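You operate a simulated robot arm through the tools that you are given. There is no shell and no other tool. Be economical: measure what you need, move in short steps, check, and stop when the job is done.

You run a simulated robot arm. Do the job below in one go: nothing can be reset, and whatever is moved stays where it is left.

JOB
Push the table drawer shut. Push the in-end steel drawer shut. Shut the press drawer. Take the green tub on the third tray shelf from the bottom and put it away on the low shelf of the mixer. Put the white roll on top of the brown folded sack on the third tray shelf from the bottom. Put the marker pen on the green plastic sheet. Take the bottle on the top of the steel cabinet by the railing and put it away on the upper shelf of the side cabinet. Open the cupboard door, put the cleaner bottle on the top of the small cabinet away on the lower shelf of the cleaning cupboard and shut the door again. The order is free. Set down upright: green tub, bottle, cleaner bottle.

The check looks at the end state, three seconds after you hand in, the way a careful person would. Anything else that was tipped, shoved, dropped, spilled or broken makes it a failure. Flat cloth is picked up by pressing the open fingertips on it (5 to 10 N) and closing them slowly along it; thin cloth reads only 2 to 8 mm in the jaws.

ROBOT AND FRAMES
A 7-joint arm with a two-finger parallel gripper on a trunk, on a base that drives. Base frame: it is fixed to the floor where the robot stands at the start and does not move with it; the origin is under the middle of the robot, x ahead of it, y to its left, z up. Lengths are in m, angles in degrees, forces in N, time in s.
Its first joint turns from -149.0 to 149.0 degrees. Places, roughly: bottle [1.75, -4, 1]; cleaner bottle [-1.25, -4.25, 1]; cupboard door [-2.6, 0.7, 0.5]; folded sack [-1, -2.25, 1]; green plastic sheet (27x20x1 cm) [3.1, -9.8, 0.9]; green tub (7x12x9 cm) [-1.1, -2.5, 1.1]; in-end steel drawer [-6.1, 0.4, 0.3]; low shelf of the mixer (57x20 cm) [-4.64, -6.68, 0.48]; lower shelf of the cleaning cupboard [-2.7, 0.9, 0.1]; marker pen [0.5, -8.25, 1]; press drawer [-1.2, 1, 0.6]; table drawer [0.8, 0.2, 0.7]; upper shelf of the side cabinet [0.3, -6.9, 0.5]; white roll (7x7x20 cm) [-1.4, -2.5, 0.4]. Payload 3.5 kg.
The TCP is the grasp point between the finger pads, 0.023 m short of the fingertips. In the tool frame z runs along the fingers and y along their closing line. Largest opening 0.094 m; finger width 0.038, thickness 0.01; the body of the gripper, 0.054 by 0.096 m, starts 0.039 m behind the TCP.
Orientation is that of the tool frame in the base frame, as a unit quaternion [x, y, z, w]. With the fingers straight down and closing along the base's y, the tool's x points along the base's -x, its y along +y and its z along -z.

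CONTROLS
- The arm moves only by the tool move_arm. Its arguments are lists of equal length, an entry for each row: "delta_rot": the turn, a rotation vector about the tool's x, y, z in degrees, a list of three; "translation": the shift along the tool's x, y, z in m, a list of three; "grip": the opening, from 0 (shut) to 1 (fully open). In form: {"delta_rot": [[wx, wy, wz], ...], "translation": [[x, y, z], ...], "grip": [grip, ...]}. A call has 1 to 12 rows; each row shifts and turns the commanded pose from where the row before left it, along the tool's axes as they then stand. A row lasts 0.2 s, in which the tool goes at most 0.05 m and 8.6 degrees; a call with a longer step from one row to the next is refused whole, and so is a gripper value outside its range. A pose out of reach is approached as far as the arm can. The call stops where the force on the tool passes 40 N (or 10 N more than at its start, if that is more) or the arm is blocked; 0.2 s more then pass. Each finger travels about 0.153 m/s and halts on what it meets, pressing with about 21 N; the grip force reading is that of the motor and also rises with nothing between the fingers. The clock runs only during rows and for 0.2 s after the last one: add rows that do not move to give the fingers time. It gives the time, the measured TCP pose, the force on the tool (base axes), the opening and the grip force at its end, in the units of the frame above (readings bear some noise), with the torque about the TCP (base axes, N m) and any sound that the robot's microphone picked up.
- Cameras (640 x 400 px; columns grow to the right, rows downward): "scene" is now at [-0.2916, 0.2701, 1.269]; the picture's right is [0.90, -0.44, 0.00], its down [-0.25, -0.50, -0.83] and it looks along [0.36, 0.74, -0.56] (base axes); focal length 214 px, centre (320, 200). "wrist" rides on the gripper at [0.086, 0.016, -0.075] in the tool frame; the picture's right is [-0.18, 0.98, 0.00], its down [-0.58, -0.11, -0.81] and it looks along [-0.79, -0.15, 0.59] (tool axes); focal length 243 px, centre (320, 200). There is no depth. A picture from a camera that has moved, and an enlarged one, comes with that camera's place and axes in the base frame and with its lens.
- grab_frame(camera): a new picture of that camera. No time passes.
- steer(legs): drives the robot by 1 to 6 legs, each [ahead, left, turn to the left] in m, m and degrees, along the robot's own axes; the way and the turn of a leg run together, so that a leg with both is an arc; at most 1.5 m and 180 degrees a leg. The arm and the cameras ride along, it lands a little off, and it stops where it bumps. It gives what a move gives.
- pan_tilt(pan, tilt): turns the head with the scene camera to pan (to the left, within 143 degrees either way) and tilt (down, from -29 to 69), counted from straight ahead of the robot. It gives what a move gives.
- close_up(camera, box): a new picture of the part [left, top, right, bottom] of that camera's present view, enlarged. No time passes.
- hand_in(): hands the job in; it is judged then, once.

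Work in short steps. Places have to be worked out from the pictures, the camera data and where the tool is seen: move nearer, look again, correct. Check each grasp and each placing, and mend what went wrong. You have 217 turns and 198 pictures in all, those below and enlarged ones among them. Open the gripper and draw the arm clear of the work before you hand the job in, unless the task says otherwise; then end with one line.

The tools are called after ">>>" as a command line: name --argument value ..., lists and objects as JSON in quotes. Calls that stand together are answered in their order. move_arm: Moves the arm, as the interface text tells. Its arguments: {"type":"object","properties":{"delta_rot":{"type":"array","items":{"type":"array","items":{"type":"number"}}},"translation":{"type":"array","items":{"type":"array","items":{"type":"number"}}},"grip":{"type":"array","items":{"type":"number"}}},"required":["delta_rot","translation","grip"]} The other tools are called the same way: steer (legs) drives the base; pan_tilt (pan, tilt) turns the head that bears the scene camera; grab_frame (camera) takes a picture; close_up (camera, box) takes an enlarged picture of a part of a camera's view; hand_in () hands the job in.

At the start:

```text
time_s: 0.0
position: [-0.1921, 0.7961, 0.9629]
orientation: [0.0, 1.0, 0.0, -0.001]
contact_force: [0.0, -1.2, 0.3]
ft_torque: [-0.01, 0.01, 0.02]
width: 0.0944
grip_force: 0.2
robot x, y, heading: [-0.0003, -0.0046, 0.2]
head pan, tilt: [63.8, 34.2]
```

scene: 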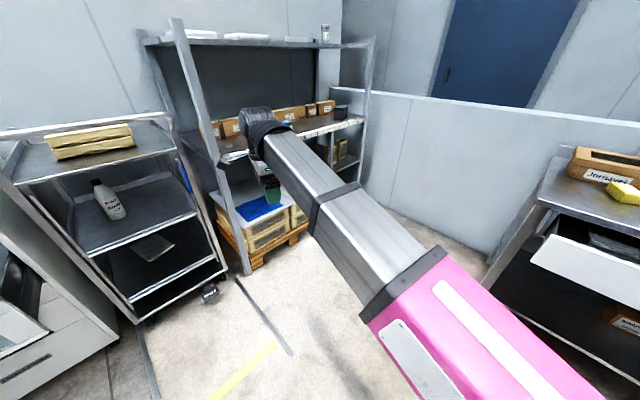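
wrist: 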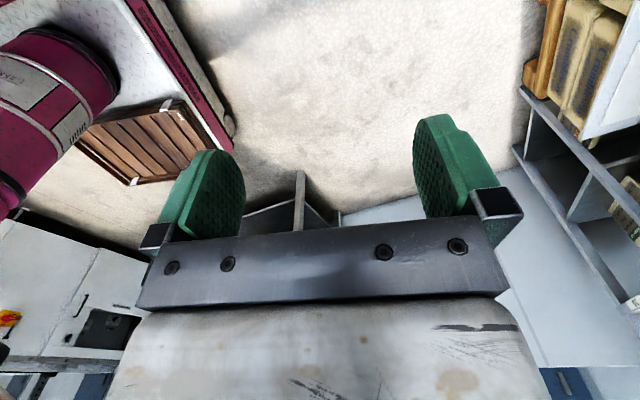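

I start by looking ahead at the table drawer.

>>> pan_tilt --pan 0 --tilt 35

>>> grab_frame --camera "scene"

```text
time_s: 1.3
position: [-0.1942, 0.7976, 0.9634]
orientation: [0.0, 1.0, 0.001, 0.0]
contact_force: [0.2, 0.2, 0.3]
ft_torque: [0.0, -0.04, 0.0]
width: 0.0943
grip_force: 0.0
robot x, y, heading: [0.002, 0.0034, 0.0]
head pan, tilt: [0.0, 35.0]
```

```text
195 pictures are left
camera scene: at [-0.2426, 0.1908, 1.2678], right [0.0, -1.0, 0.0], down [-0.57, 0.0, -0.82], along [0.82, 0.0, -0.57], focal length 214 px, centre (320, 200)
```

scene: 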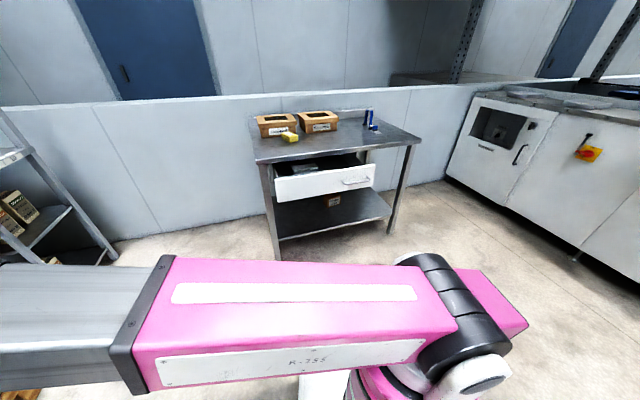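

The table drawer front sits around (0.77, 0.15, 0.7), its table turned about 17°. I swing the arm in front of the robot on a line that keeps it inside the table edge.

>>> move_arm --delta_rot '[[0, 0, 0], [0, 0, 0], [0, 0, 0], [0, 0, 0], [0, 0, 0], [0, 0, 0], [0, 0, 0], [0, 0, 0], [0, 0, 0], [0, 0, 0]]' --translation '[[-0.032, -0.035, 0], [-0.032, -0.035, 0], [-0.032, -0.035, 0], [-0.032, -0.035, 0], [-0.032, -0.035, 0], [-0.032, -0.035, 0], [-0.032, -0.035, 0], [-0.032, -0.035, 0], [-0.032, -0.035, 0], [-0.032, -0.035, 0]]' --grip '[0, 0, 0, 0, 0, 0, 0, 0, 0, 0]'

>>> move_arm --delta_rot '[[0, 0, 0], [0, 0, 0], [0, 0, 0], [0, 0, 0], [0, 0, 0], [0, 0, 0], [0, 0, 0], [0, 0, 0], [0, 0, 0], [0, 0, 0]]' --translation '[[-0.032, -0.035, 0], [-0.032, -0.035, 0], [-0.032, -0.035, 0], [-0.032, -0.035, 0], [-0.032, -0.035, 0], [-0.032, -0.035, 0], [-0.032, -0.035, 0], [-0.032, -0.035, 0], [-0.032, -0.035, 0], [-0.032, -0.035, 0]]' --grip '[0, 0, 0, 0, 0, 0, 0, 0, 0, 0]'

>>> grab_frame --camera "scene"

```text
time_s: 3.5
position: [0.132, 0.4619, 0.97]
orientation: [-0.001, 1.0, 0.0, 0.0]
contact_force: [0.5, -0.3, -1.2]
ft_torque: [-0.03, 0.01, -0.02]
width: 0.0001
grip_force: 20.9
out of reach, approached as far as the arm can: row 10
robot x, y, heading: [-0.0039, -0.0001, 0.3]
head pan, tilt: [0.0, 35.0]
```

```text
time_s: 5.9
position: [0.4771, 0.1475, 0.9796]
orientation: [0.005, 1.0, 0.001, 0.0]
contact_force: [-0.5, 11.0, -3.3]
ft_torque: [-0.97, -0.26, -1.03]
width: 0.0
grip_force: 21.0
out of reach, approached as far as the arm can: row 1, 2, 3, 4
robot x, y, heading: [-0.0034, -0.0005, 0.1]
head pan, tilt: [0.0, 35.0]
stopped in row 10: the force on the tool passed its limit at 43 N (the readings are from after the stop); the commanded pose is now the measured one
```

```text
194 pictures are left
camera scene: at [-0.2427, 0.1906, 1.2678], right [0.0, -1.0, 0.0], down [-0.57, 0.0, -0.82], along [0.82, 0.0, -0.57], focal length 214 px, centre (320, 200)
```

scene: 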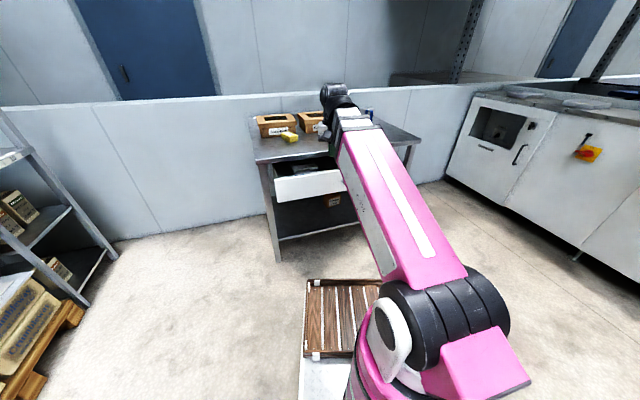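

A force stop at (0.48, 0.15, 0.98); I check the wrist view for contact.

>>> grab_frame --camera "wrist"

>>> move_arm --delta_rot '[[0, 0, 0]]' --translation '[[0, 0.01, 0]]' --grip '[0]'

```text
193 pictures are left
camera wrist: at [0.3886, 0.1648, 1.054], right [0.19, 0.98, 0.0], down [0.58, -0.12, 0.81], along [0.79, -0.16, -0.59], focal length 243 px, centre (320, 200)
```

wrist: 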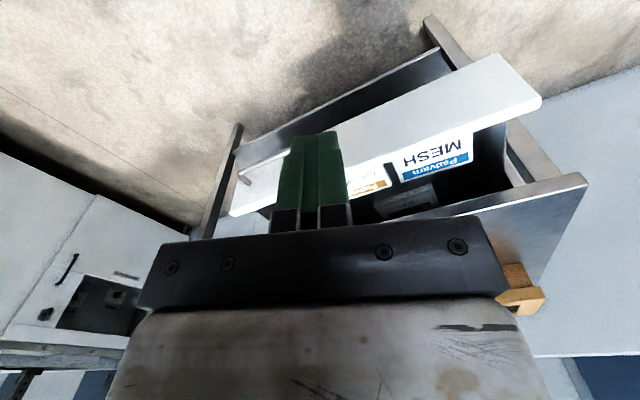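

```text
time_s: 6.3
position: [0.4768, 0.1571, 0.9799]
orientation: [0.003, 1.0, 0.002, 0.0]
contact_force: [-0.6, -0.2, 1.2]
ft_torque: [-0.03, 0.01, 0.0]
width: 0.0
grip_force: 21.7
robot x, y, heading: [-0.0002, -0.0005, 0.1]
head pan, tilt: [0.0, 35.0]
```

No contact seen, force back to zero. I now yaw the tool by 17° to match the table and pitch it 60° forward so that the fingertips lead.

>>> move_arm --delta_rot '[[0, 0, -8.5], [0, 0, -8.5], [0, -7.5, 0], [0, -7.5, 0], [0, -7.5, 0], [0, -7.5, 0], [0, -7.5, 0], [0, -7.5, 0], [0, -7.5, 0], [0, -7.5, 0]]' --translation '[[0, 0, 0], [0, 0, 0], [0, 0, 0], [0, 0, 0], [0, 0, 0], [0, 0, 0], [0, 0, 0], [0, 0, 0], [0, 0, 0], [0, 0, 0]]' --grip '[0, 0, 0, 0, 0, 0, 0, 0, 0, 0]'

>>> grab_frame --camera "scene"

>>> grab_frame --camera "wrist"

```text
time_s: 6.7
position: [0.4752, 0.1585, 0.9797]
orientation: [-0.005, 1.0, 0.003, -0.001]
contact_force: [-0.2, 14.6, -2.9]
ft_torque: [-1.39, -0.4, -1.48]
width: 0.0
grip_force: 21.2
robot x, y, heading: [0.0001, 0.0012, -0.1]
head pan, tilt: [0.0, 35.0]
stopped in row 1: the force on the tool passed its limit at 93 N (the readings are from after the stop); the commanded pose is now the measured one
```

```text
192 pictures are left
camera scene: at [-0.2426, 0.1906, 1.2678], right [0.0, -1.0, 0.0], down [-0.57, 0.0, -0.82], along [0.82, 0.0, -0.57], focal length 214 px, centre (320, 200)
```

scene: 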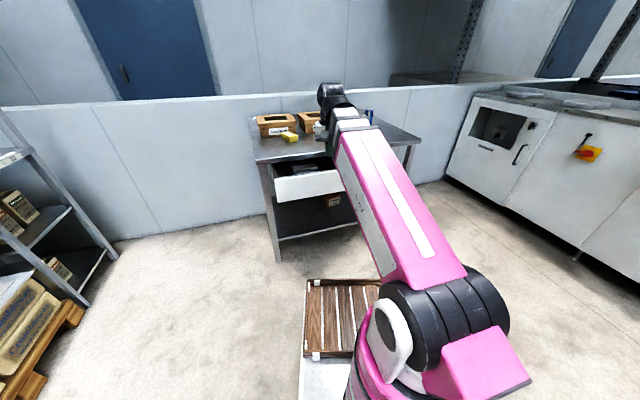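

```text
191 pictures are left
camera wrist: at [0.3882, 0.173, 1.0543], right [0.17, 0.98, 0.01], down [0.58, -0.11, 0.81], along [0.79, -0.14, -0.59], focal length 243 px, centre (320, 200)
```

wrist: 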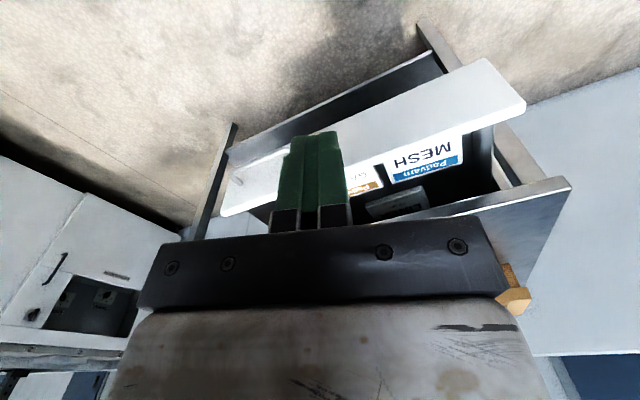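

The torque places the contact at the wrist camera, against the arm's own forearm. I pitch the tool first, which swings the camera down and away from it.

>>> move_arm --delta_rot '[[0, 0, 0], [0, -7.5, 0], [0, -7.5, 0], [0, -7.5, 0], [0, -7.5, 0], [0, -7.5, 0], [0, -7.5, 0], [0, -7.5, 0], [0, -7.5, 0]]' --translation '[[0, 0.01, 0], [0, 0, 0], [0, 0, 0], [0, 0, 0], [0, 0, 0], [0, 0, 0], [0, 0, 0], [0, 0, 0], [0, 0, 0]]' --grip '[0, 0, 0, 0, 0, 0, 0, 0, 0]'

>>> grab_frame --camera "scene"

```text
time_s: 8.7
position: [0.5639, 0.2022, 1.019]
orientation: [-0.004, 0.866, 0.006, 0.5]
contact_force: [0.2, 0.4, 0.3]
ft_torque: [0.02, 0.02, 0.03]
width: 0.0
grip_force: 21.4
out of reach, approached as far as the arm can: row 5, 6, 7, 8, 9
robot x, y, heading: [-0.0015, -0.002, 0.2]
head pan, tilt: [0.0, 35.0]
```

```text
190 pictures are left
camera scene: at [-0.2426, 0.1906, 1.2678], right [0.0, -1.0, 0.0], down [-0.57, 0.0, -0.82], along [0.82, 0.0, -0.57], focal length 214 px, centre (320, 200)
```

scene: 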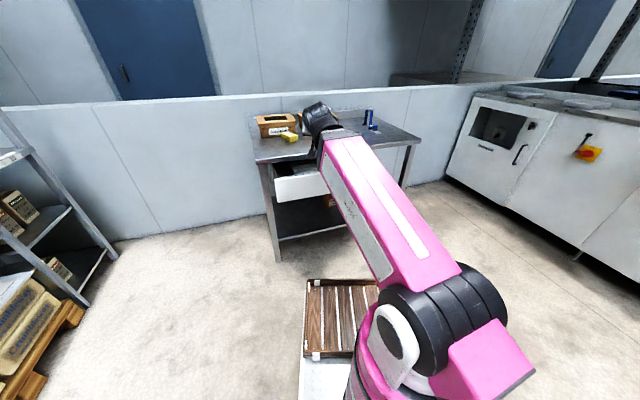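

The tool is pitched but is too extended for this spot; I must back the base up. I look around behind the robot first.

>>> pan_tilt --pan 143 --tilt 25

>>> grab_frame --camera "scene"

>>> pan_tilt --pan -143 --tilt 25

>>> grab_frame --camera "scene"

>>> pan_tilt --pan -75 --tilt 25

>>> grab_frame --camera "scene"

```text
time_s: 10.9
position: [0.5641, 0.2029, 1.0194]
orientation: [-0.005, 0.867, 0.007, 0.499]
contact_force: [-0.7, -0.6, -0.7]
ft_torque: [-0.02, -0.03, 0.02]
width: 0.0
grip_force: 21.2
robot x, y, heading: [-0.0002, -0.0006, 0.2]
head pan, tilt: [143.0, 25.0]
```

```text
189 pictures are left
camera scene: at [-0.4043, 0.246, 1.2836], right [0.6, 0.8, 0.0], down [0.34, -0.25, -0.91], along [-0.72, 0.55, -0.42], focal length 214 px, centre (320, 200)
```

scene: 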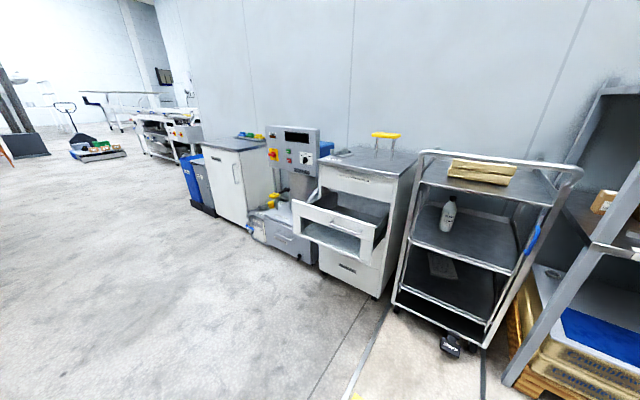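

```text
time_s: 14.8
position: [0.5645, 0.2038, 1.0179]
orientation: [-0.004, 0.866, 0.006, 0.5]
contact_force: [-0.8, -0.4, 0.4]
ft_torque: [-0.01, 0.03, 0.02]
width: 0.0
grip_force: 21.0
robot x, y, heading: [0.0041, 0.0033, 0.1]
head pan, tilt: [-143.0, 25.0]
```

```text
188 pictures are left
camera scene: at [-0.4043, 0.1351, 1.2836], right [-0.6, 0.8, 0.0], down [0.34, 0.25, -0.91], along [-0.72, -0.55, -0.42], focal length 214 px, centre (320, 200)
```

scene: 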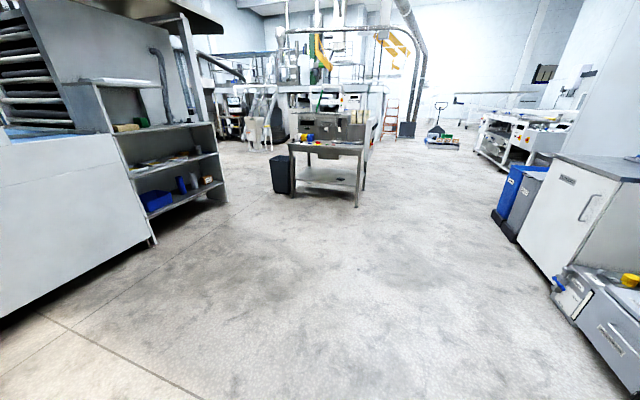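

```text
time_s: 16.2
position: [0.5632, 0.2024, 1.0194]
orientation: [-0.004, 0.867, 0.006, 0.499]
contact_force: [0.3, 0.7, 0.1]
ft_torque: [0.01, -0.01, 0.01]
width: 0.0
grip_force: 21.6
robot x, y, heading: [-0.0007, -0.0004, -0.1]
head pan, tilt: [-75.0, 25.0]
```

```text
187 pictures are left
camera scene: at [-0.3069, 0.1016, 1.2836], right [-0.97, -0.26, 0.0], down [-0.11, 0.41, -0.91], along [0.23, -0.88, -0.42], focal length 214 px, centre (320, 200)
```

scene: 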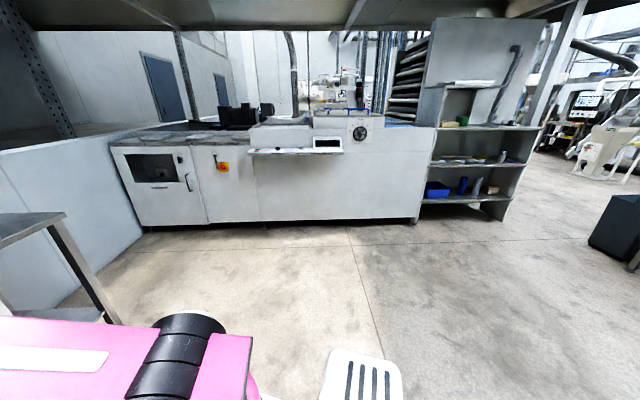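

Behind is free. I back up and turn 17° so that the robot faces the drawer squarely.

>>> steer --legs '[[-0.3, -0.15, 0], [0, 0, 17]]'

>>> pan_tilt --pan 0 --tilt 35

>>> grab_frame --camera "scene"

>>> grab_frame --camera "wrist"

```text
time_s: 19.4
position: [0.1784, 0.2094, 1.0192]
orientation: [-0.134, 0.856, 0.081, 0.493]
contact_force: [0.2, -0.5, -0.1]
ft_torque: [-0.01, -0.02, 0.01]
width: 0.0001
grip_force: 20.6
robot x, y, heading: [-0.3019, -0.1509, 17.2]
head pan, tilt: [-75.0, 25.0]
```

```text
time_s: 20.9
position: [0.178, 0.2095, 1.0197]
orientation: [-0.133, 0.856, 0.08, 0.492]
contact_force: [-1.1, 0.3, 0.5]
ft_torque: [-0.01, 0.04, -0.01]
width: 0.0
grip_force: 20.6
robot x, y, heading: [-0.3026, -0.1495, 17.3]
head pan, tilt: [0.0, 35.0]
```

```text
186 pictures are left
camera scene: at [-0.5886, -0.0399, 1.2678], right [0.29, -0.96, 0.0], down [-0.55, -0.17, -0.82], along [0.78, 0.24, -0.57], focal length 214 px, centre (320, 200)
```

scene: 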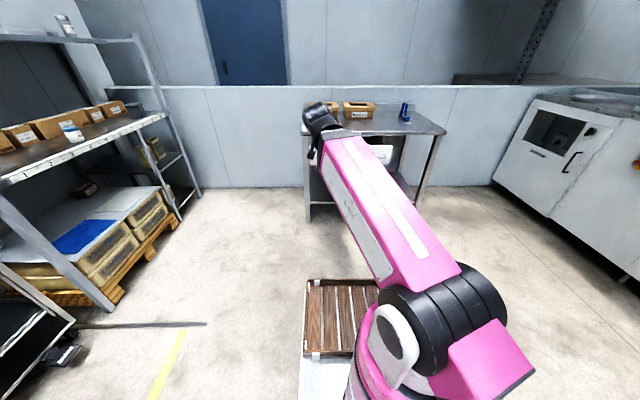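

```text
185 pictures are left
camera wrist: at [0.0691, 0.1912, 0.9813], right [-0.21, 0.96, 0.17], down [-0.35, -0.23, 0.91], along [0.91, 0.14, 0.39], focal length 243 px, centre (320, 200)
```

wrist: 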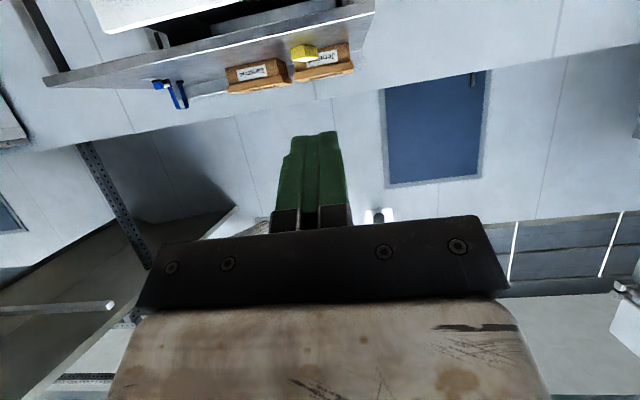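

The view is now square to the table; the drawer centre is about 0.18 m right of the robot's midline. I lower and shift the tool there.

>>> move_arm --delta_rot '[[0, 0, 0], [0, 0, 0], [0, 0, 0], [0, 0, 0], [0, 0, 0], [0, 0, 0], [0, 0, 0], [0, 0, 0], [0, 0, 0], [0, 0, 0], [0, 0, 0], [0, 0, 0]]' --translation '[[0.0175, -0.0317, 0.0198], [0.0175, -0.0317, 0.0198], [0.0175, -0.0317, 0.0198], [0.0175, -0.0317, 0.0198], [0.0175, -0.0317, 0.0198], [0.0175, -0.0317, 0.0198], [0.0175, -0.0317, 0.0198], [0.0175, -0.0317, 0.0198], [0.0175, -0.0317, 0.0198], [0.0175, -0.0317, 0.0198], [0.0175, -0.0317, 0.0198], [0.0175, -0.0317, 0.0198]]' --grip '[0, 0, 0, 0, 0, 0, 0, 0, 0, 0, 0, 0]'

>>> grab_frame --camera "scene"

>>> grab_frame --camera "wrist"

```text
time_s: 23.5
position: [0.4082, -0.1077, 0.721]
orientation: [-0.135, 0.856, 0.081, 0.493]
contact_force: [0.2, -0.4, 0.4]
ft_torque: [0.02, 0.0, -0.01]
width: 0.0
grip_force: 20.2
out of reach, approached as far as the arm can: row 1, 2, 3
robot x, y, heading: [-0.2978, -0.1479, 17.2]
head pan, tilt: [0.0, 35.0]
```

```text
184 pictures are left
camera scene: at [-0.5886, -0.0399, 1.2679], right [0.29, -0.96, 0.0], down [-0.55, -0.17, -0.82], along [0.78, 0.24, -0.57], focal length 214 px, centre (320, 200)
```

scene: 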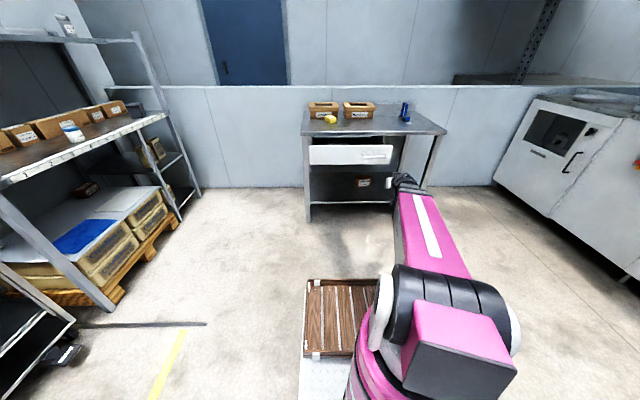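

```text
183 pictures are left
camera wrist: at [0.2985, -0.1264, 0.6834], right [-0.21, 0.96, 0.17], down [-0.35, -0.23, 0.91], along [0.91, 0.14, 0.39], focal length 243 px, centre (320, 200)
```

wrist: 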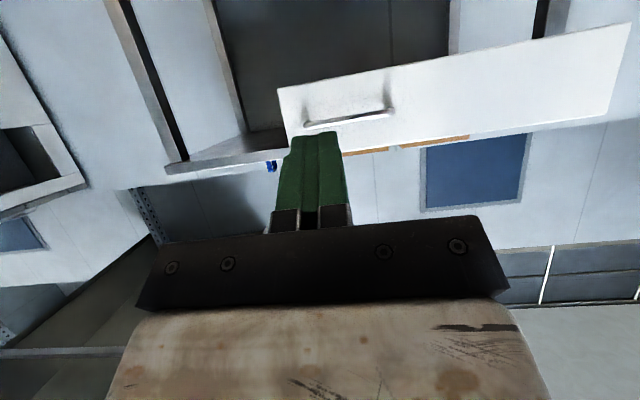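

Triangulation puts the drawer front at about 1.02 m ahead of the robot, its middle near the midline, z about 0.72. I shift the tool to the middle and drive 0.2 m closer.

>>> move_arm --delta_rot '[[0, 0, 0], [0, 0, 0], [0, 0, 0], [0, 0, 0]]' --translation '[[0, 0.04, 0], [0, 0.04, 0], [0, 0.04, 0], [0, 0.04, 0]]' --grip '[0, 0, 0, 0]'

>>> steer --legs '[[0.2, 0, 0]]'

>>> grab_frame --camera "scene"

```text
time_s: 24.5
position: [0.3599, 0.0442, 0.7227]
orientation: [-0.134, 0.856, 0.081, 0.493]
contact_force: [0.0, 0.4, -0.2]
ft_torque: [-0.03, -0.02, 0.0]
width: 0.0
grip_force: 20.4
robot x, y, heading: [-0.3011, -0.1512, 17.4]
head pan, tilt: [0.0, 35.0]
```

```text
time_s: 26.1
position: [0.5481, 0.1027, 0.7232]
orientation: [-0.133, 0.857, 0.08, 0.492]
contact_force: [0.0, -0.1, -0.4]
ft_torque: [-0.04, 0.02, 0.01]
width: 0.0001
grip_force: 20.8
robot x, y, heading: [-0.111, -0.0923, 17.1]
head pan, tilt: [0.0, 35.0]
```

```text
182 pictures are left
camera scene: at [-0.4007, 0.0178, 1.2678], right [0.3, -0.96, 0.0], down [-0.55, -0.17, -0.82], along [0.78, 0.24, -0.57], focal length 214 px, centre (320, 200)
```

scene: 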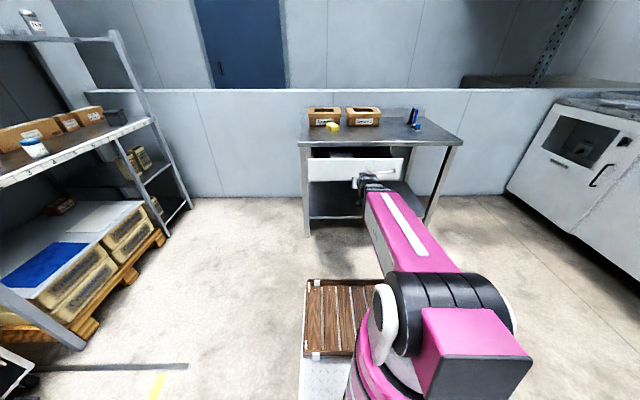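

The tool is right before the drawer front; I push forward slowly with the arm.

>>> move_arm --delta_rot '[[0, 0, 0], [0, 0, 0], [0, 0, 0], [0, 0, 0], [0, 0, 0], [0, 0, 0], [0, 0, 0], [0, 0, 0], [0, 0, 0], [0, 0, 0]]' --translation '[[-0.01, 0, 0.0173], [-0.01, 0, 0.0173], [-0.01, 0, 0.0173], [-0.01, 0, 0.0173], [-0.01, 0, 0.0173], [-0.01, 0, 0.0173], [-0.01, 0, 0.0173], [-0.01, 0, 0.0173], [-0.01, 0, 0.0173], [-0.01, 0, 0.0173]]' --grip '[0, 0, 0, 0, 0, 0, 0, 0, 0, 0]'

>>> grab_frame --camera "scene"

```text
time_s: 28.3
position: [0.738, 0.1653, 0.7224]
orientation: [-0.133, 0.856, 0.079, 0.493]
contact_force: [0.4, 0.2, -0.4]
ft_torque: [-0.03, 0.0, 0.01]
width: 0.0
grip_force: 21.3
robot x, y, heading: [-0.1123, -0.0919, 17.0]
head pan, tilt: [0.0, 35.0]
```

```text
181 pictures are left
camera scene: at [-0.4007, 0.0178, 1.2678], right [0.3, -0.96, 0.0], down [-0.55, -0.17, -0.82], along [0.78, 0.24, -0.57], focal length 214 px, centre (320, 200)
```

scene: 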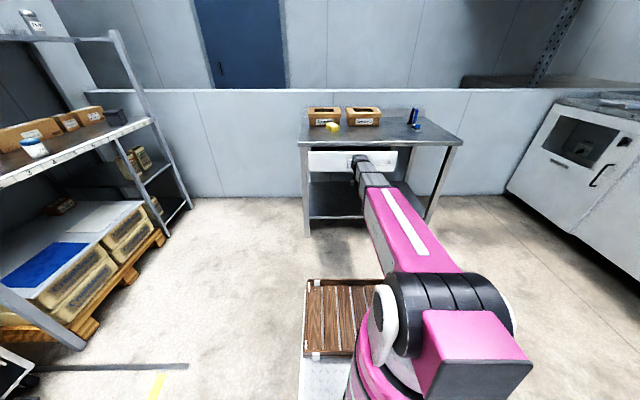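

The drawer slid in some with little force. I keep pushing.

>>> move_arm --delta_rot '[[0, 0, 0], [0, 0, 0], [0, 0, 0], [0, 0, 0], [0, 0, 0], [0, 0, 0], [0, 0, 0], [0, 0, 0], [0, 0, 0], [0, 0, 0]]' --translation '[[-0.0075, 0, 0.013], [-0.0075, 0, 0.013], [-0.0075, 0, 0.013], [-0.0075, 0, 0.013], [-0.0075, 0, 0.013], [-0.0075, 0, 0.013], [-0.0075, 0, 0.013], [-0.0075, 0, 0.013], [-0.0075, 0, 0.013], [-0.0075, 0, 0.013]]' --grip '[0, 0, 0, 0, 0, 0, 0, 0, 0, 0]'

>>> close_up --camera "scene" --box '[260, 80, 500, 230]'

```text
time_s: 29.8
position: [0.8227, 0.1922, 0.7237]
orientation: [-0.133, 0.857, 0.081, 0.491]
contact_force: [-5.4, -1.4, 1.6]
ft_torque: [0.04, -0.08, 0.02]
width: 0.0001
grip_force: 21.2
robot x, y, heading: [-0.112, -0.0936, 17.2]
head pan, tilt: [0.0, 35.0]
stopped in row 7: the force on the tool passed its limit at 55 N (the readings are from after the stop); the commanded pose is now the measured one
```

```text
2.67 times, centred on (380, 155) of scene
camera zoom: at [-0.4013, 0.0176, 1.2678], right [0.3, -0.96, 0.0], down [-0.55, -0.17, -0.82], along [0.78, 0.24, -0.57], focal length 572 px, centre (160, 320)
```

zoom: 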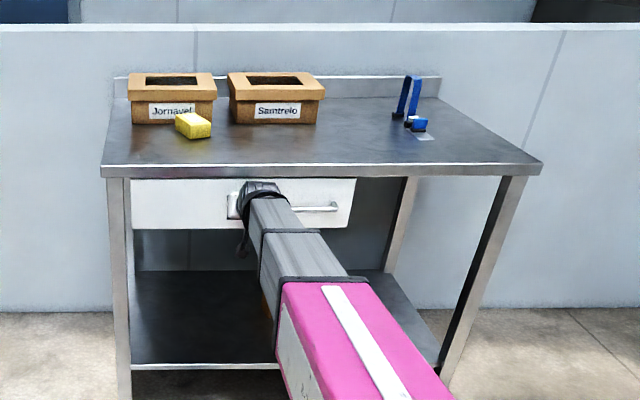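

Hard stop at 55 N: the drawer looks shut. I draw back and check.

>>> move_arm --delta_rot '[[0, 0, 0], [0, 0, 0], [0, 0, 0], [0, 0, 0], [0, 0, 0], [0, 0, 0], [0, 0, 0]]' --translation '[[0.018, 0, -0.032], [0.018, 0, -0.032], [0.018, 0, -0.032], [0.018, 0, -0.032], [0.018, 0, -0.032], [0.018, 0, -0.032], [0.018, 0, -0.032]]' --grip '[0, 0, 0, 0, 0, 0, 0]'

>>> steer --legs '[[-0.4, 0, 0]]'

>>> close_up --camera "scene" --box '[260, 60, 500, 210]'

```text
time_s: 31.4
position: [0.5801, 0.1126, 0.7285]
orientation: [-0.134, 0.857, 0.08, 0.49]
contact_force: [0.3, 0.0, 0.3]
ft_torque: [0.0, 0.0, 0.03]
width: 0.0
grip_force: 21.4
robot x, y, heading: [-0.1141, -0.0922, 17.2]
head pan, tilt: [0.0, 35.0]
```

```text
time_s: 33.9
position: [0.1939, -0.0032, 0.7273]
orientation: [-0.138, 0.857, 0.082, 0.49]
contact_force: [-0.4, 0.0, -0.5]
ft_torque: [-0.06, -0.03, -0.03]
width: 0.0001
grip_force: 20.9
robot x, y, heading: [-0.4958, -0.2154, 17.7]
head pan, tilt: [0.0, 35.0]
```

```text
2.67 times, centred on (380, 135) of scene
camera zoom: at [-0.7867, -0.1051, 1.2678], right [0.3, -0.95, 0.0], down [-0.55, -0.17, -0.82], along [0.78, 0.25, -0.57], focal length 572 px, centre (160, 373)
```

zoom: 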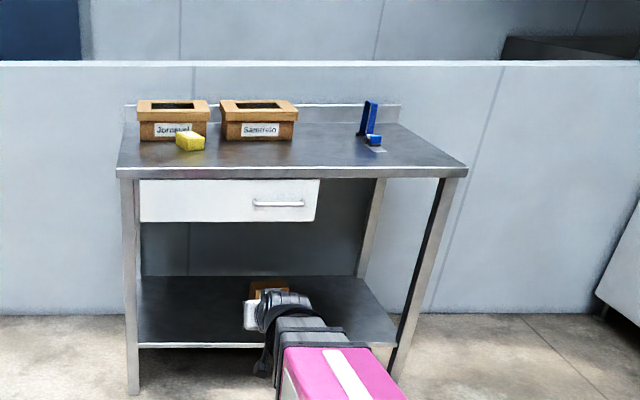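

Drawer shut. Next the press drawer, near (-1.2, 1.0, 0.6): I back off and turn left to face it.

>>> steer --legs '[[-0.5, -0.2, 0], [0, 0, 80]]'

>>> grab_frame --camera "scene"

```text
time_s: 40.4
position: [-0.986, 0.1653, 0.7284]
orientation: [0.653, -0.572, -0.376, -0.325]
contact_force: [0.6, -0.3, -0.2]
ft_torque: [0.03, -0.05, 0.0]
width: 0.0002
grip_force: 21.0
robot x, y, heading: [-0.9069, -0.5545, 97.0]
head pan, tilt: [0.0, 35.0]
```

```text
178 pictures are left
camera scene: at [-1.069, -0.8153, 1.2678], right [0.99, 0.12, 0.0], down [0.07, -0.57, -0.82], along [-0.1, 0.81, -0.57], focal length 214 px, centre (320, 200)
```

scene: 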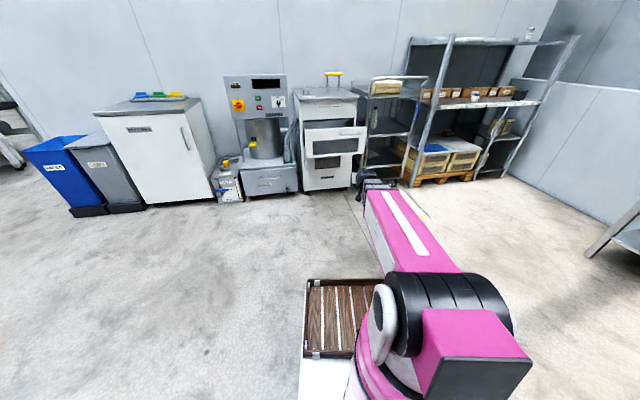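

The press drawer (white cabinet) shows its front near (-1.17, 0.98), facing about heading 108°. I turn and approach.

>>> steer --legs '[[0, 0, 11], [0.4, -0.22, 0]]'

>>> grab_frame --camera "scene"

>>> grab_frame --camera "wrist"

```text
time_s: 43.9
position: [-1.0318, 0.5966, 0.7283]
orientation: [0.704, -0.508, -0.404, -0.288]
contact_force: [-0.2, 0.2, 0.3]
ft_torque: [0.01, 0.02, 0.01]
width: 0.0004
grip_force: 21.0
robot x, y, heading: [-0.8206, -0.0953, 107.7]
head pan, tilt: [0.0, 35.0]
```

```text
177 pictures are left
camera scene: at [-0.9284, -0.3822, 1.2678], right [0.95, 0.31, 0.0], down [0.17, -0.55, -0.82], along [-0.25, 0.78, -0.57], focal length 214 px, centre (320, 200)
```

scene: 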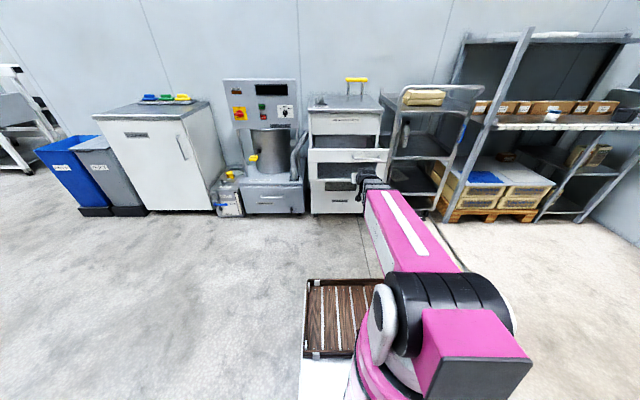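

```text
176 pictures are left
camera wrist: at [-1.015, 0.4885, 0.6906], right [-0.96, -0.22, 0.17], down [0.24, -0.34, 0.91], along [-0.15, 0.91, 0.38], focal length 243 px, centre (320, 200)
```

wrist: 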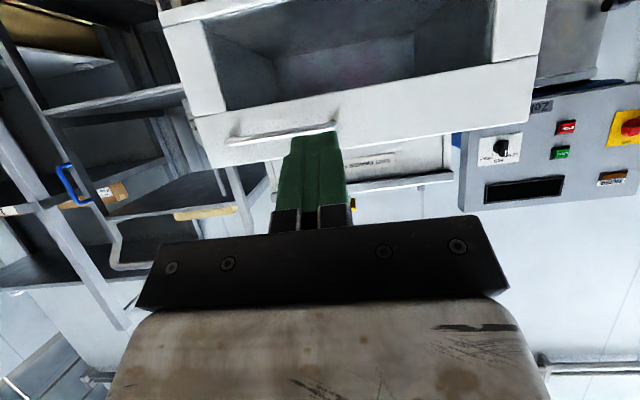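

I zoom on the drawer to understand its front.

>>> close_up --camera "scene" --box '[270, 70, 430, 230]'

```text
2.50 times, centred on (350, 150) of scene
camera zoom: at [-0.9284, -0.3822, 1.2678], right [0.95, 0.31, 0.0], down [0.17, -0.55, -0.82], along [-0.25, 0.78, -0.57], focal length 536 px, centre (245, 325)
```

zoom: 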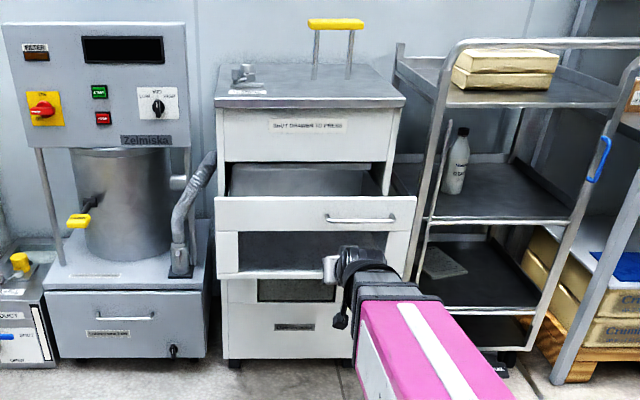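

The drawer's top bar is at z about 0.72 and 1.04 m ahead, so tool height fits. I shift slightly left, drive 0.22 m closer and push.

>>> steer --legs '[[0.22, 0.025, 0]]'

>>> move_arm --delta_rot '[[0, 0, 0], [0, 0, 0], [0, 0, 0], [0, 0, 0], [0, 0, 0], [0, 0, 0], [0, 0, 0], [0, 0, 0]]' --translation '[[-0.0075, 0, 0.013], [-0.0075, 0, 0.013], [-0.0075, 0, 0.013], [-0.0075, 0, 0.013], [-0.0075, 0, 0.013], [-0.0075, 0, 0.013], [-0.0075, 0, 0.013], [-0.0075, 0, 0.013]]' --grip '[0, 0, 0, 0, 0, 0, 0, 0]'

>>> close_up --camera "scene" --box '[270, 70, 430, 230]'

```text
time_s: 45.6
position: [-1.1206, 0.8007, 0.7282]
orientation: [0.702, -0.509, -0.405, -0.289]
contact_force: [0.2, 0.2, 0.0]
ft_torque: [-0.01, 0.03, 0.0]
width: 0.0
grip_force: 21.1
robot x, y, heading: [-0.9136, 0.1112, 107.2]
head pan, tilt: [0.0, 35.0]
```

```text
time_s: 47.4
position: [-1.1578, 0.9159, 0.728]
orientation: [0.703, -0.509, -0.404, -0.288]
contact_force: [0.2, 0.1, 0.0]
ft_torque: [-0.02, 0.02, -0.03]
width: 0.0001
grip_force: 21.0
robot x, y, heading: [-0.911, 0.1107, 107.6]
head pan, tilt: [0.0, 35.0]
```

```text
2.50 times, centred on (350, 150) of scene
camera zoom: at [-1.0213, -0.1774, 1.2678], right [0.95, 0.3, 0.0], down [0.17, -0.55, -0.82], along [-0.25, 0.78, -0.57], focal length 536 px, centre (245, 325)
```

zoom: 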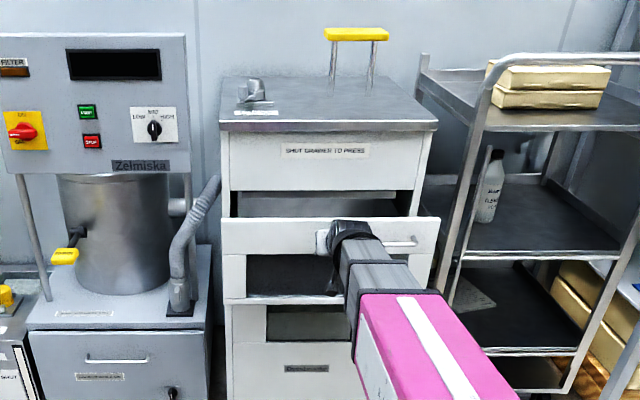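

Tool is at the bar level; I keep pushing until a hard stop.

>>> move_arm --delta_rot '[[0, 0, 0], [0, 0, 0], [0, 0, 0], [0, 0, 0], [0, 0, 0], [0, 0, 0], [0, 0, 0], [0, 0, 0], [0, 0, 0], [0, 0, 0], [0, 0, 0], [0, 0, 0]]' --translation '[[-0.0075, 0, 0.013], [-0.0075, 0, 0.013], [-0.0075, 0, 0.013], [-0.0075, 0, 0.013], [-0.0075, 0, 0.013], [-0.0075, 0, 0.013], [-0.0075, 0, 0.013], [-0.0075, 0, 0.013], [-0.0075, 0, 0.013], [-0.0075, 0, 0.013], [-0.0075, 0, 0.013], [-0.0075, 0, 0.013]]' --grip '[0, 0, 0, 0, 0, 0, 0, 0, 0, 0, 0, 0]'

>>> close_up --camera "scene" --box '[270, 70, 430, 230]'

```text
time_s: 49.8
position: [-1.2079, 1.0625, 0.7244]
orientation: [0.704, -0.511, -0.402, -0.287]
contact_force: [1.1, -3.3, 1.7]
ft_torque: [0.04, -0.01, 0.0]
width: 0.0002
grip_force: 20.9
robot x, y, heading: [-0.9114, 0.1082, 107.2]
head pan, tilt: [0.0, 35.0]
stopped in row 11: the force on the tool passed its limit at 58 N (the readings are from after the stop); the commanded pose is now the measured one
```

```text
2.50 times, centred on (350, 150) of scene
camera zoom: at [-1.0211, -0.178, 1.2678], right [0.95, 0.3, 0.0], down [0.17, -0.55, -0.82], along [-0.25, 0.78, -0.57], focal length 536 px, centre (245, 325)
```

zoom: 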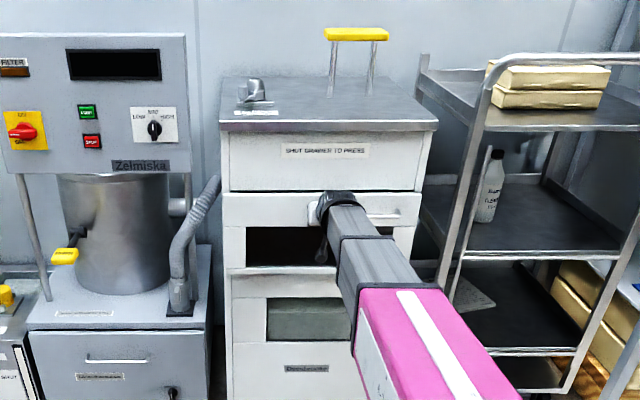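

The press drawer is shut (58 N stop). I draw back and check, then go to the cupboard.

>>> move_arm --delta_rot '[[0, 0, 0], [0, 0, 0], [0, 0, 0], [0, 0, 0], [0, 0, 0], [0, 0, 0]]' --translation '[[0.018, 0, -0.032], [0.018, 0, -0.032], [0.018, 0, -0.032], [0.018, 0, -0.032], [0.018, 0, -0.032], [0.018, 0, -0.032]]' --grip '[0, 0, 0, 0, 0, 0]'

>>> steer --legs '[[-0.5, 0, 0], [0, 1.2, 0]]'

>>> grab_frame --camera "scene"

```text
time_s: 51.2
position: [-1.1369, 0.8543, 0.7304]
orientation: [0.703, -0.511, -0.403, -0.287]
contact_force: [0.2, 0.1, -0.9]
ft_torque: [0.01, -0.01, -0.02]
width: 0.0
grip_force: 20.9
robot x, y, heading: [-0.9169, 0.1117, 107.8]
head pan, tilt: [0.0, 35.0]
```

```text
time_s: 59.8
position: [-2.1364, 0.0108, 0.7296]
orientation: [0.705, -0.508, -0.404, -0.286]
contact_force: [0.2, 0.5, -0.3]
ft_torque: [0.02, -0.04, 0.0]
width: 0.0
grip_force: 20.9
robot x, y, heading: [-1.9039, -0.7285, 107.8]
head pan, tilt: [0.0, 35.0]
```

```text
172 pictures are left
camera scene: at [-2.0144, -1.02, 1.2678], right [0.95, 0.31, 0.0], down [0.18, -0.55, -0.82], along [-0.25, 0.78, -0.57], focal length 214 px, centre (320, 200)
```

scene: 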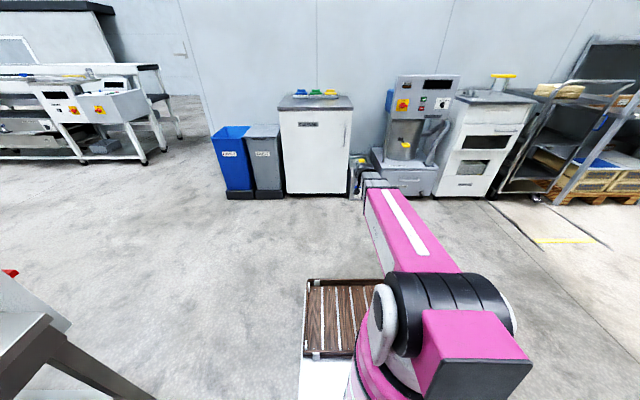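

The press drawer looks shut. I zoom at the cupboard to see its handle.

>>> close_up --camera "scene" --box '[250, 80, 410, 210]'

>>> grab_frame --camera "wrist"

```text
3.08 times, centred on (330, 145) of scene
camera zoom: at [-2.0144, -1.02, 1.2678], right [0.95, 0.31, 0.0], down [0.18, -0.55, -0.82], along [-0.25, 0.78, -0.57], focal length 660 px, centre (289, 369)
```

zoom: 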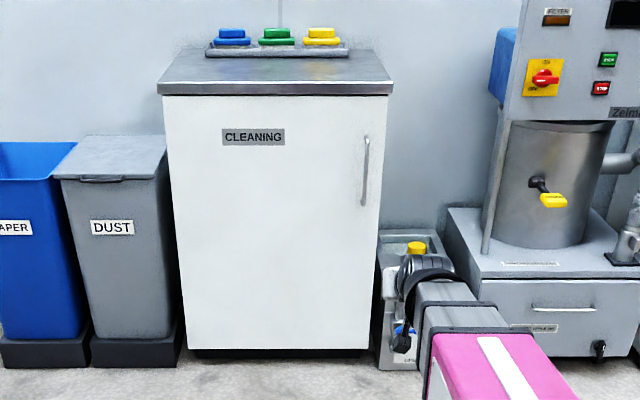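

```text
170 pictures are left
camera wrist: at [-2.1194, -0.0968, 0.6933], right [-0.96, -0.22, 0.16], down [0.24, -0.34, 0.91], along [-0.15, 0.91, 0.38], focal length 243 px, centre (320, 200)
```

wrist: 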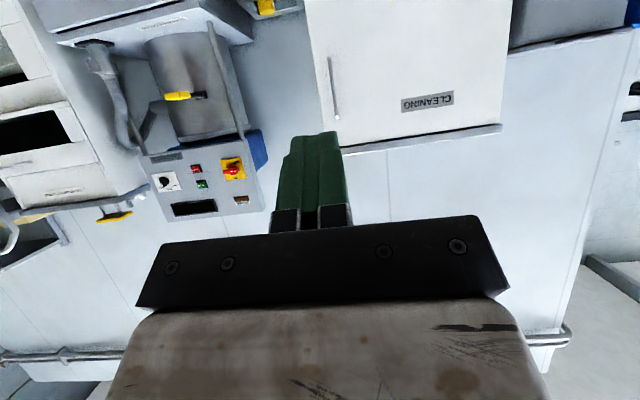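

The cupboard handle is a vertical bar on the right at z about 0.65; the door hinges on the left. I approach so that the handle is ~1.0 m ahead.

>>> steer --legs '[[0, 0, 2], [0.65, -0.12, 0]]'

>>> close_up --camera "scene" --box '[240, 60, 420, 200]'

>>> grab_frame --camera "wrist"

```text
time_s: 63.8
position: [-2.2827, 0.6427, 0.7305]
orientation: [0.718, -0.491, -0.41, -0.276]
contact_force: [0.3, -0.2, -0.1]
ft_torque: [0.0, -0.02, 0.03]
width: 0.0
grip_force: 21.5
robot x, y, heading: [-2.0154, -0.0883, 110.5]
head pan, tilt: [0.0, 35.0]
```

```text
2.86 times, centred on (330, 130) of scene
camera zoom: at [-2.1095, -0.3811, 1.2678], right [0.94, 0.35, 0.0], down [0.2, -0.54, -0.82], along [-0.29, 0.77, -0.57], focal length 613 px, centre (291, 400)
```

zoom: 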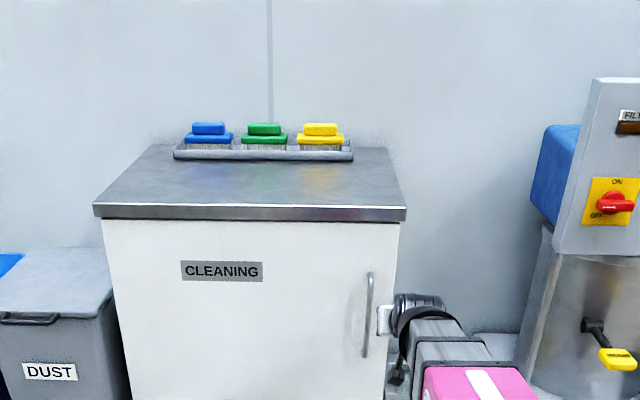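

```text
168 pictures are left
camera wrist: at [-2.2598, 0.5358, 0.6933], right [-0.95, -0.27, 0.16], down [0.25, -0.32, 0.91], along [-0.19, 0.91, 0.38], focal length 243 px, centre (320, 200)
```

wrist: 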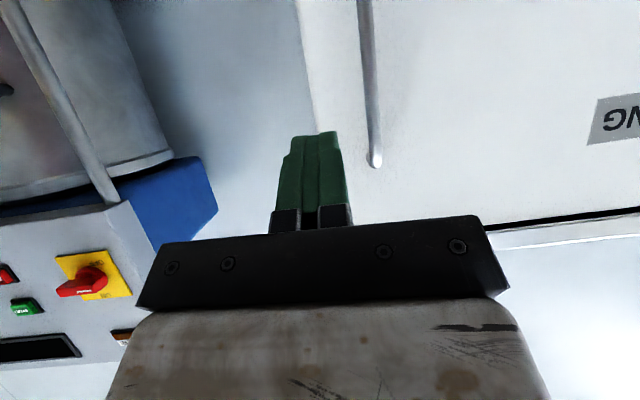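

Handle is at about (-2.371, 0.77), z from 0.58 to 0.76. I open the fingers, line up at z 0.67 and move in around the bar.

>>> move_arm --delta_rot '[[0, 0, 0], [0, 0, 0], [0, 0, 0], [0, 0, 0], [0, 0, 0], [0, 0, 0], [0, 0, 0]]' --translation '[[0.026, 0.02, 0.015], [0.026, 0.02, 0.015], [0, 0, 0], [-0.013, 0, 0.0225], [-0.013, 0, 0.0225], [-0.013, 0, 0.0225], [-0.013, 0, 0.0225]]' --grip '[1, 1, 1, 1, 1, 1, 1]'

>>> grab_frame --camera "wrist"

>>> close_up --camera "scene" --box '[280, 120, 400, 200]'

```text
time_s: 65.4
position: [-2.3583, 0.7247, 0.6686]
orientation: [0.718, -0.491, -0.41, -0.275]
contact_force: [1.0, 0.2, 0.4]
ft_torque: [0.01, -0.02, 0.02]
width: 0.0942
grip_force: 0.1
robot x, y, heading: [-2.0151, -0.0908, 111.0]
head pan, tilt: [0.0, 35.0]
```

```text
167 pictures are left
camera wrist: at [-2.3354, 0.6173, 0.6315], right [-0.95, -0.27, 0.17], down [0.25, -0.32, 0.91], along [-0.19, 0.91, 0.38], focal length 243 px, centre (320, 200)
```

wrist: 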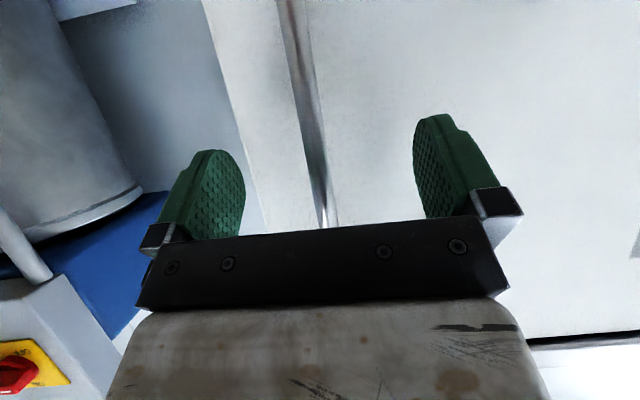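

```text
5.00 times, centred on (340, 160) of scene
camera zoom: at [-2.1095, -0.3811, 1.2678], right [0.94, 0.35, 0.0], down [0.2, -0.54, -0.82], along [-0.29, 0.77, -0.57], focal length 1072 px, centre (220, 400)
```

zoom: 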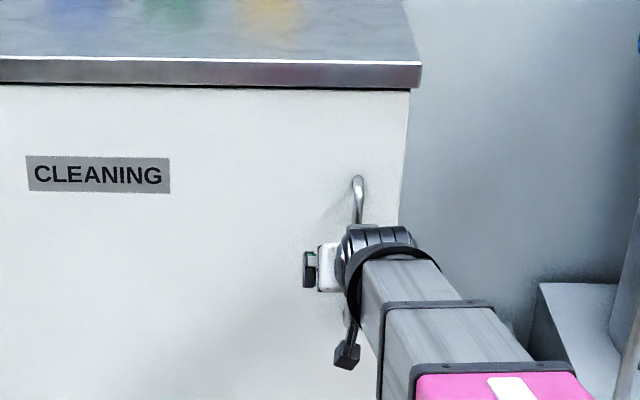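

The bar lies between the fingers. I advance 4 cm more and close.

>>> move_arm --delta_rot '[[0, 0, 0], [0, 0, 0], [0, 0, 0], [0, 0, 0], [0, 0, 0], [0, 0, 0]]' --translation '[[-0.01, 0, 0.0173], [-0.01, 0, 0.0173], [0, 0, 0], [0, 0, 0], [0, 0, 0], [0, 0, 0]]' --grip '[1, 1, 0, 0, 0, 0]'

>>> grab_frame --camera "wrist"

```text
time_s: 66.0
position: [-2.366, 0.7437, 0.668]
orientation: [0.719, -0.493, -0.407, -0.273]
contact_force: [2.0, -7.2, 1.7]
ft_torque: [0.15, -0.12, -0.38]
width: 0.0937
grip_force: 0.1
robot x, y, heading: [-2.0174, -0.0886, 110.8]
head pan, tilt: [0.0, 35.0]
stopped in row 2: the force on the tool passed its limit at 66 N (the readings are from after the stop); the commanded pose is now the measured one
```

```text
165 pictures are left
camera wrist: at [-2.3427, 0.6365, 0.6326], right [-0.95, -0.27, 0.17], down [0.25, -0.32, 0.92], along [-0.19, 0.91, 0.37], focal length 243 px, centre (320, 200)
```

wrist: 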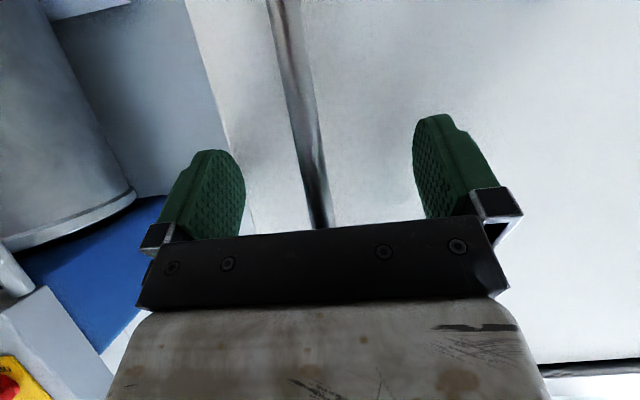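

Fingertips touched the door; the bar is in between. I ease back slightly and close.

>>> move_arm --delta_rot '[[0, 0, 0], [0, 0, 0], [0, 0, 0], [0, 0, 0], [0, 0, 0]]' --translation '[[0.002, 0, -0.0035], [0, 0, 0], [0, 0, 0], [0, 0, 0], [0, 0, 0]]' --grip '[1, 0, 0, 0, 0]'

>>> grab_frame --camera "wrist"

```text
time_s: 67.2
position: [-2.3625, 0.7405, 0.6684]
orientation: [0.72, -0.491, -0.406, -0.275]
contact_force: [16.6, 3.9, -2.6]
ft_torque: [1.04, -1.51, 0.06]
width: 0.012
grip_force: 45.2
robot x, y, heading: [-2.0167, -0.088, 110.6]
head pan, tilt: [0.0, 35.0]
```

```text
164 pictures are left
camera wrist: at [-2.34, 0.6338, 0.6319], right [-0.95, -0.27, 0.16], down [0.25, -0.32, 0.92], along [-0.2, 0.91, 0.37], focal length 243 px, centre (320, 200)
```

wrist: 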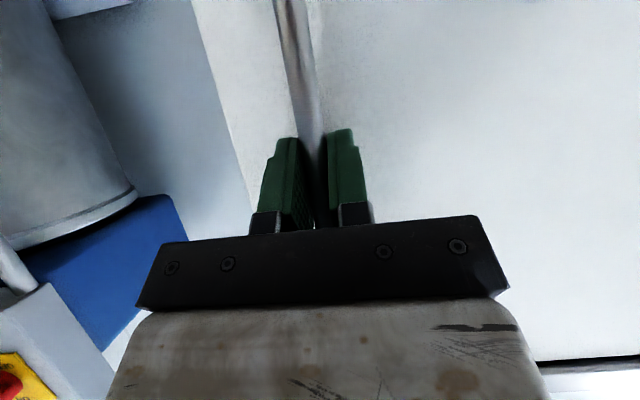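

Bar gripped (12 mm). I pull the door along its arc, turning the tool with it.

>>> move_arm --delta_rot '[[0, 0, 0], [3.03, 0, 1.75], [3.03, 0, 1.75], [3.03, 0, 1.75], [3.03, 0, 1.75], [3.03, 0, 1.75]]' --translation '[[0, -0.004, 0], [0.0162, 0.001, -0.028], [0.0162, 0.001, -0.028], [0.0162, 0.001, -0.028], [0.0162, 0.001, -0.028], [0.0162, 0.001, -0.028]]' --grip '[0, 0, 0, 0, 0, 0]'

>>> grab_frame --camera "scene"

```text
time_s: 67.8
position: [-2.3565, 0.7051, 0.6676]
orientation: [0.705, -0.513, -0.397, -0.286]
contact_force: [-6.0, -1.4, 1.1]
ft_torque: [-0.4, -1.5, 0.0]
width: 0.0118
grip_force: 44.6
robot x, y, heading: [-2.018, -0.0866, 110.8]
head pan, tilt: [0.0, 35.0]
stopped in row 3: the force on the tool passed its limit at 47 N (the readings are from after the stop); the commanded pose is now the measured one
```

```text
163 pictures are left
camera scene: at [-2.1099, -0.3819, 1.2678], right [0.93, 0.35, 0.0], down [0.2, -0.54, -0.82], along [-0.29, 0.77, -0.57], focal length 214 px, centre (320, 200)
```

scene: 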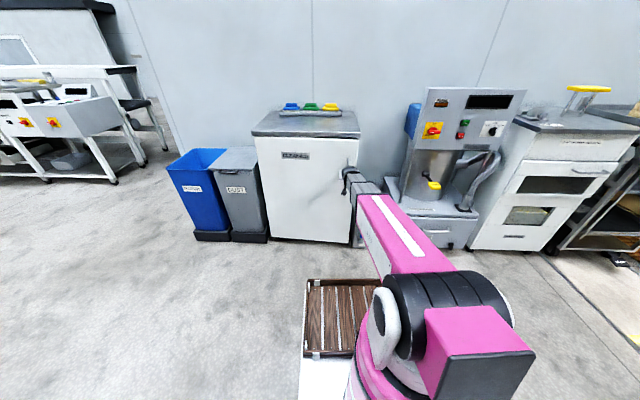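

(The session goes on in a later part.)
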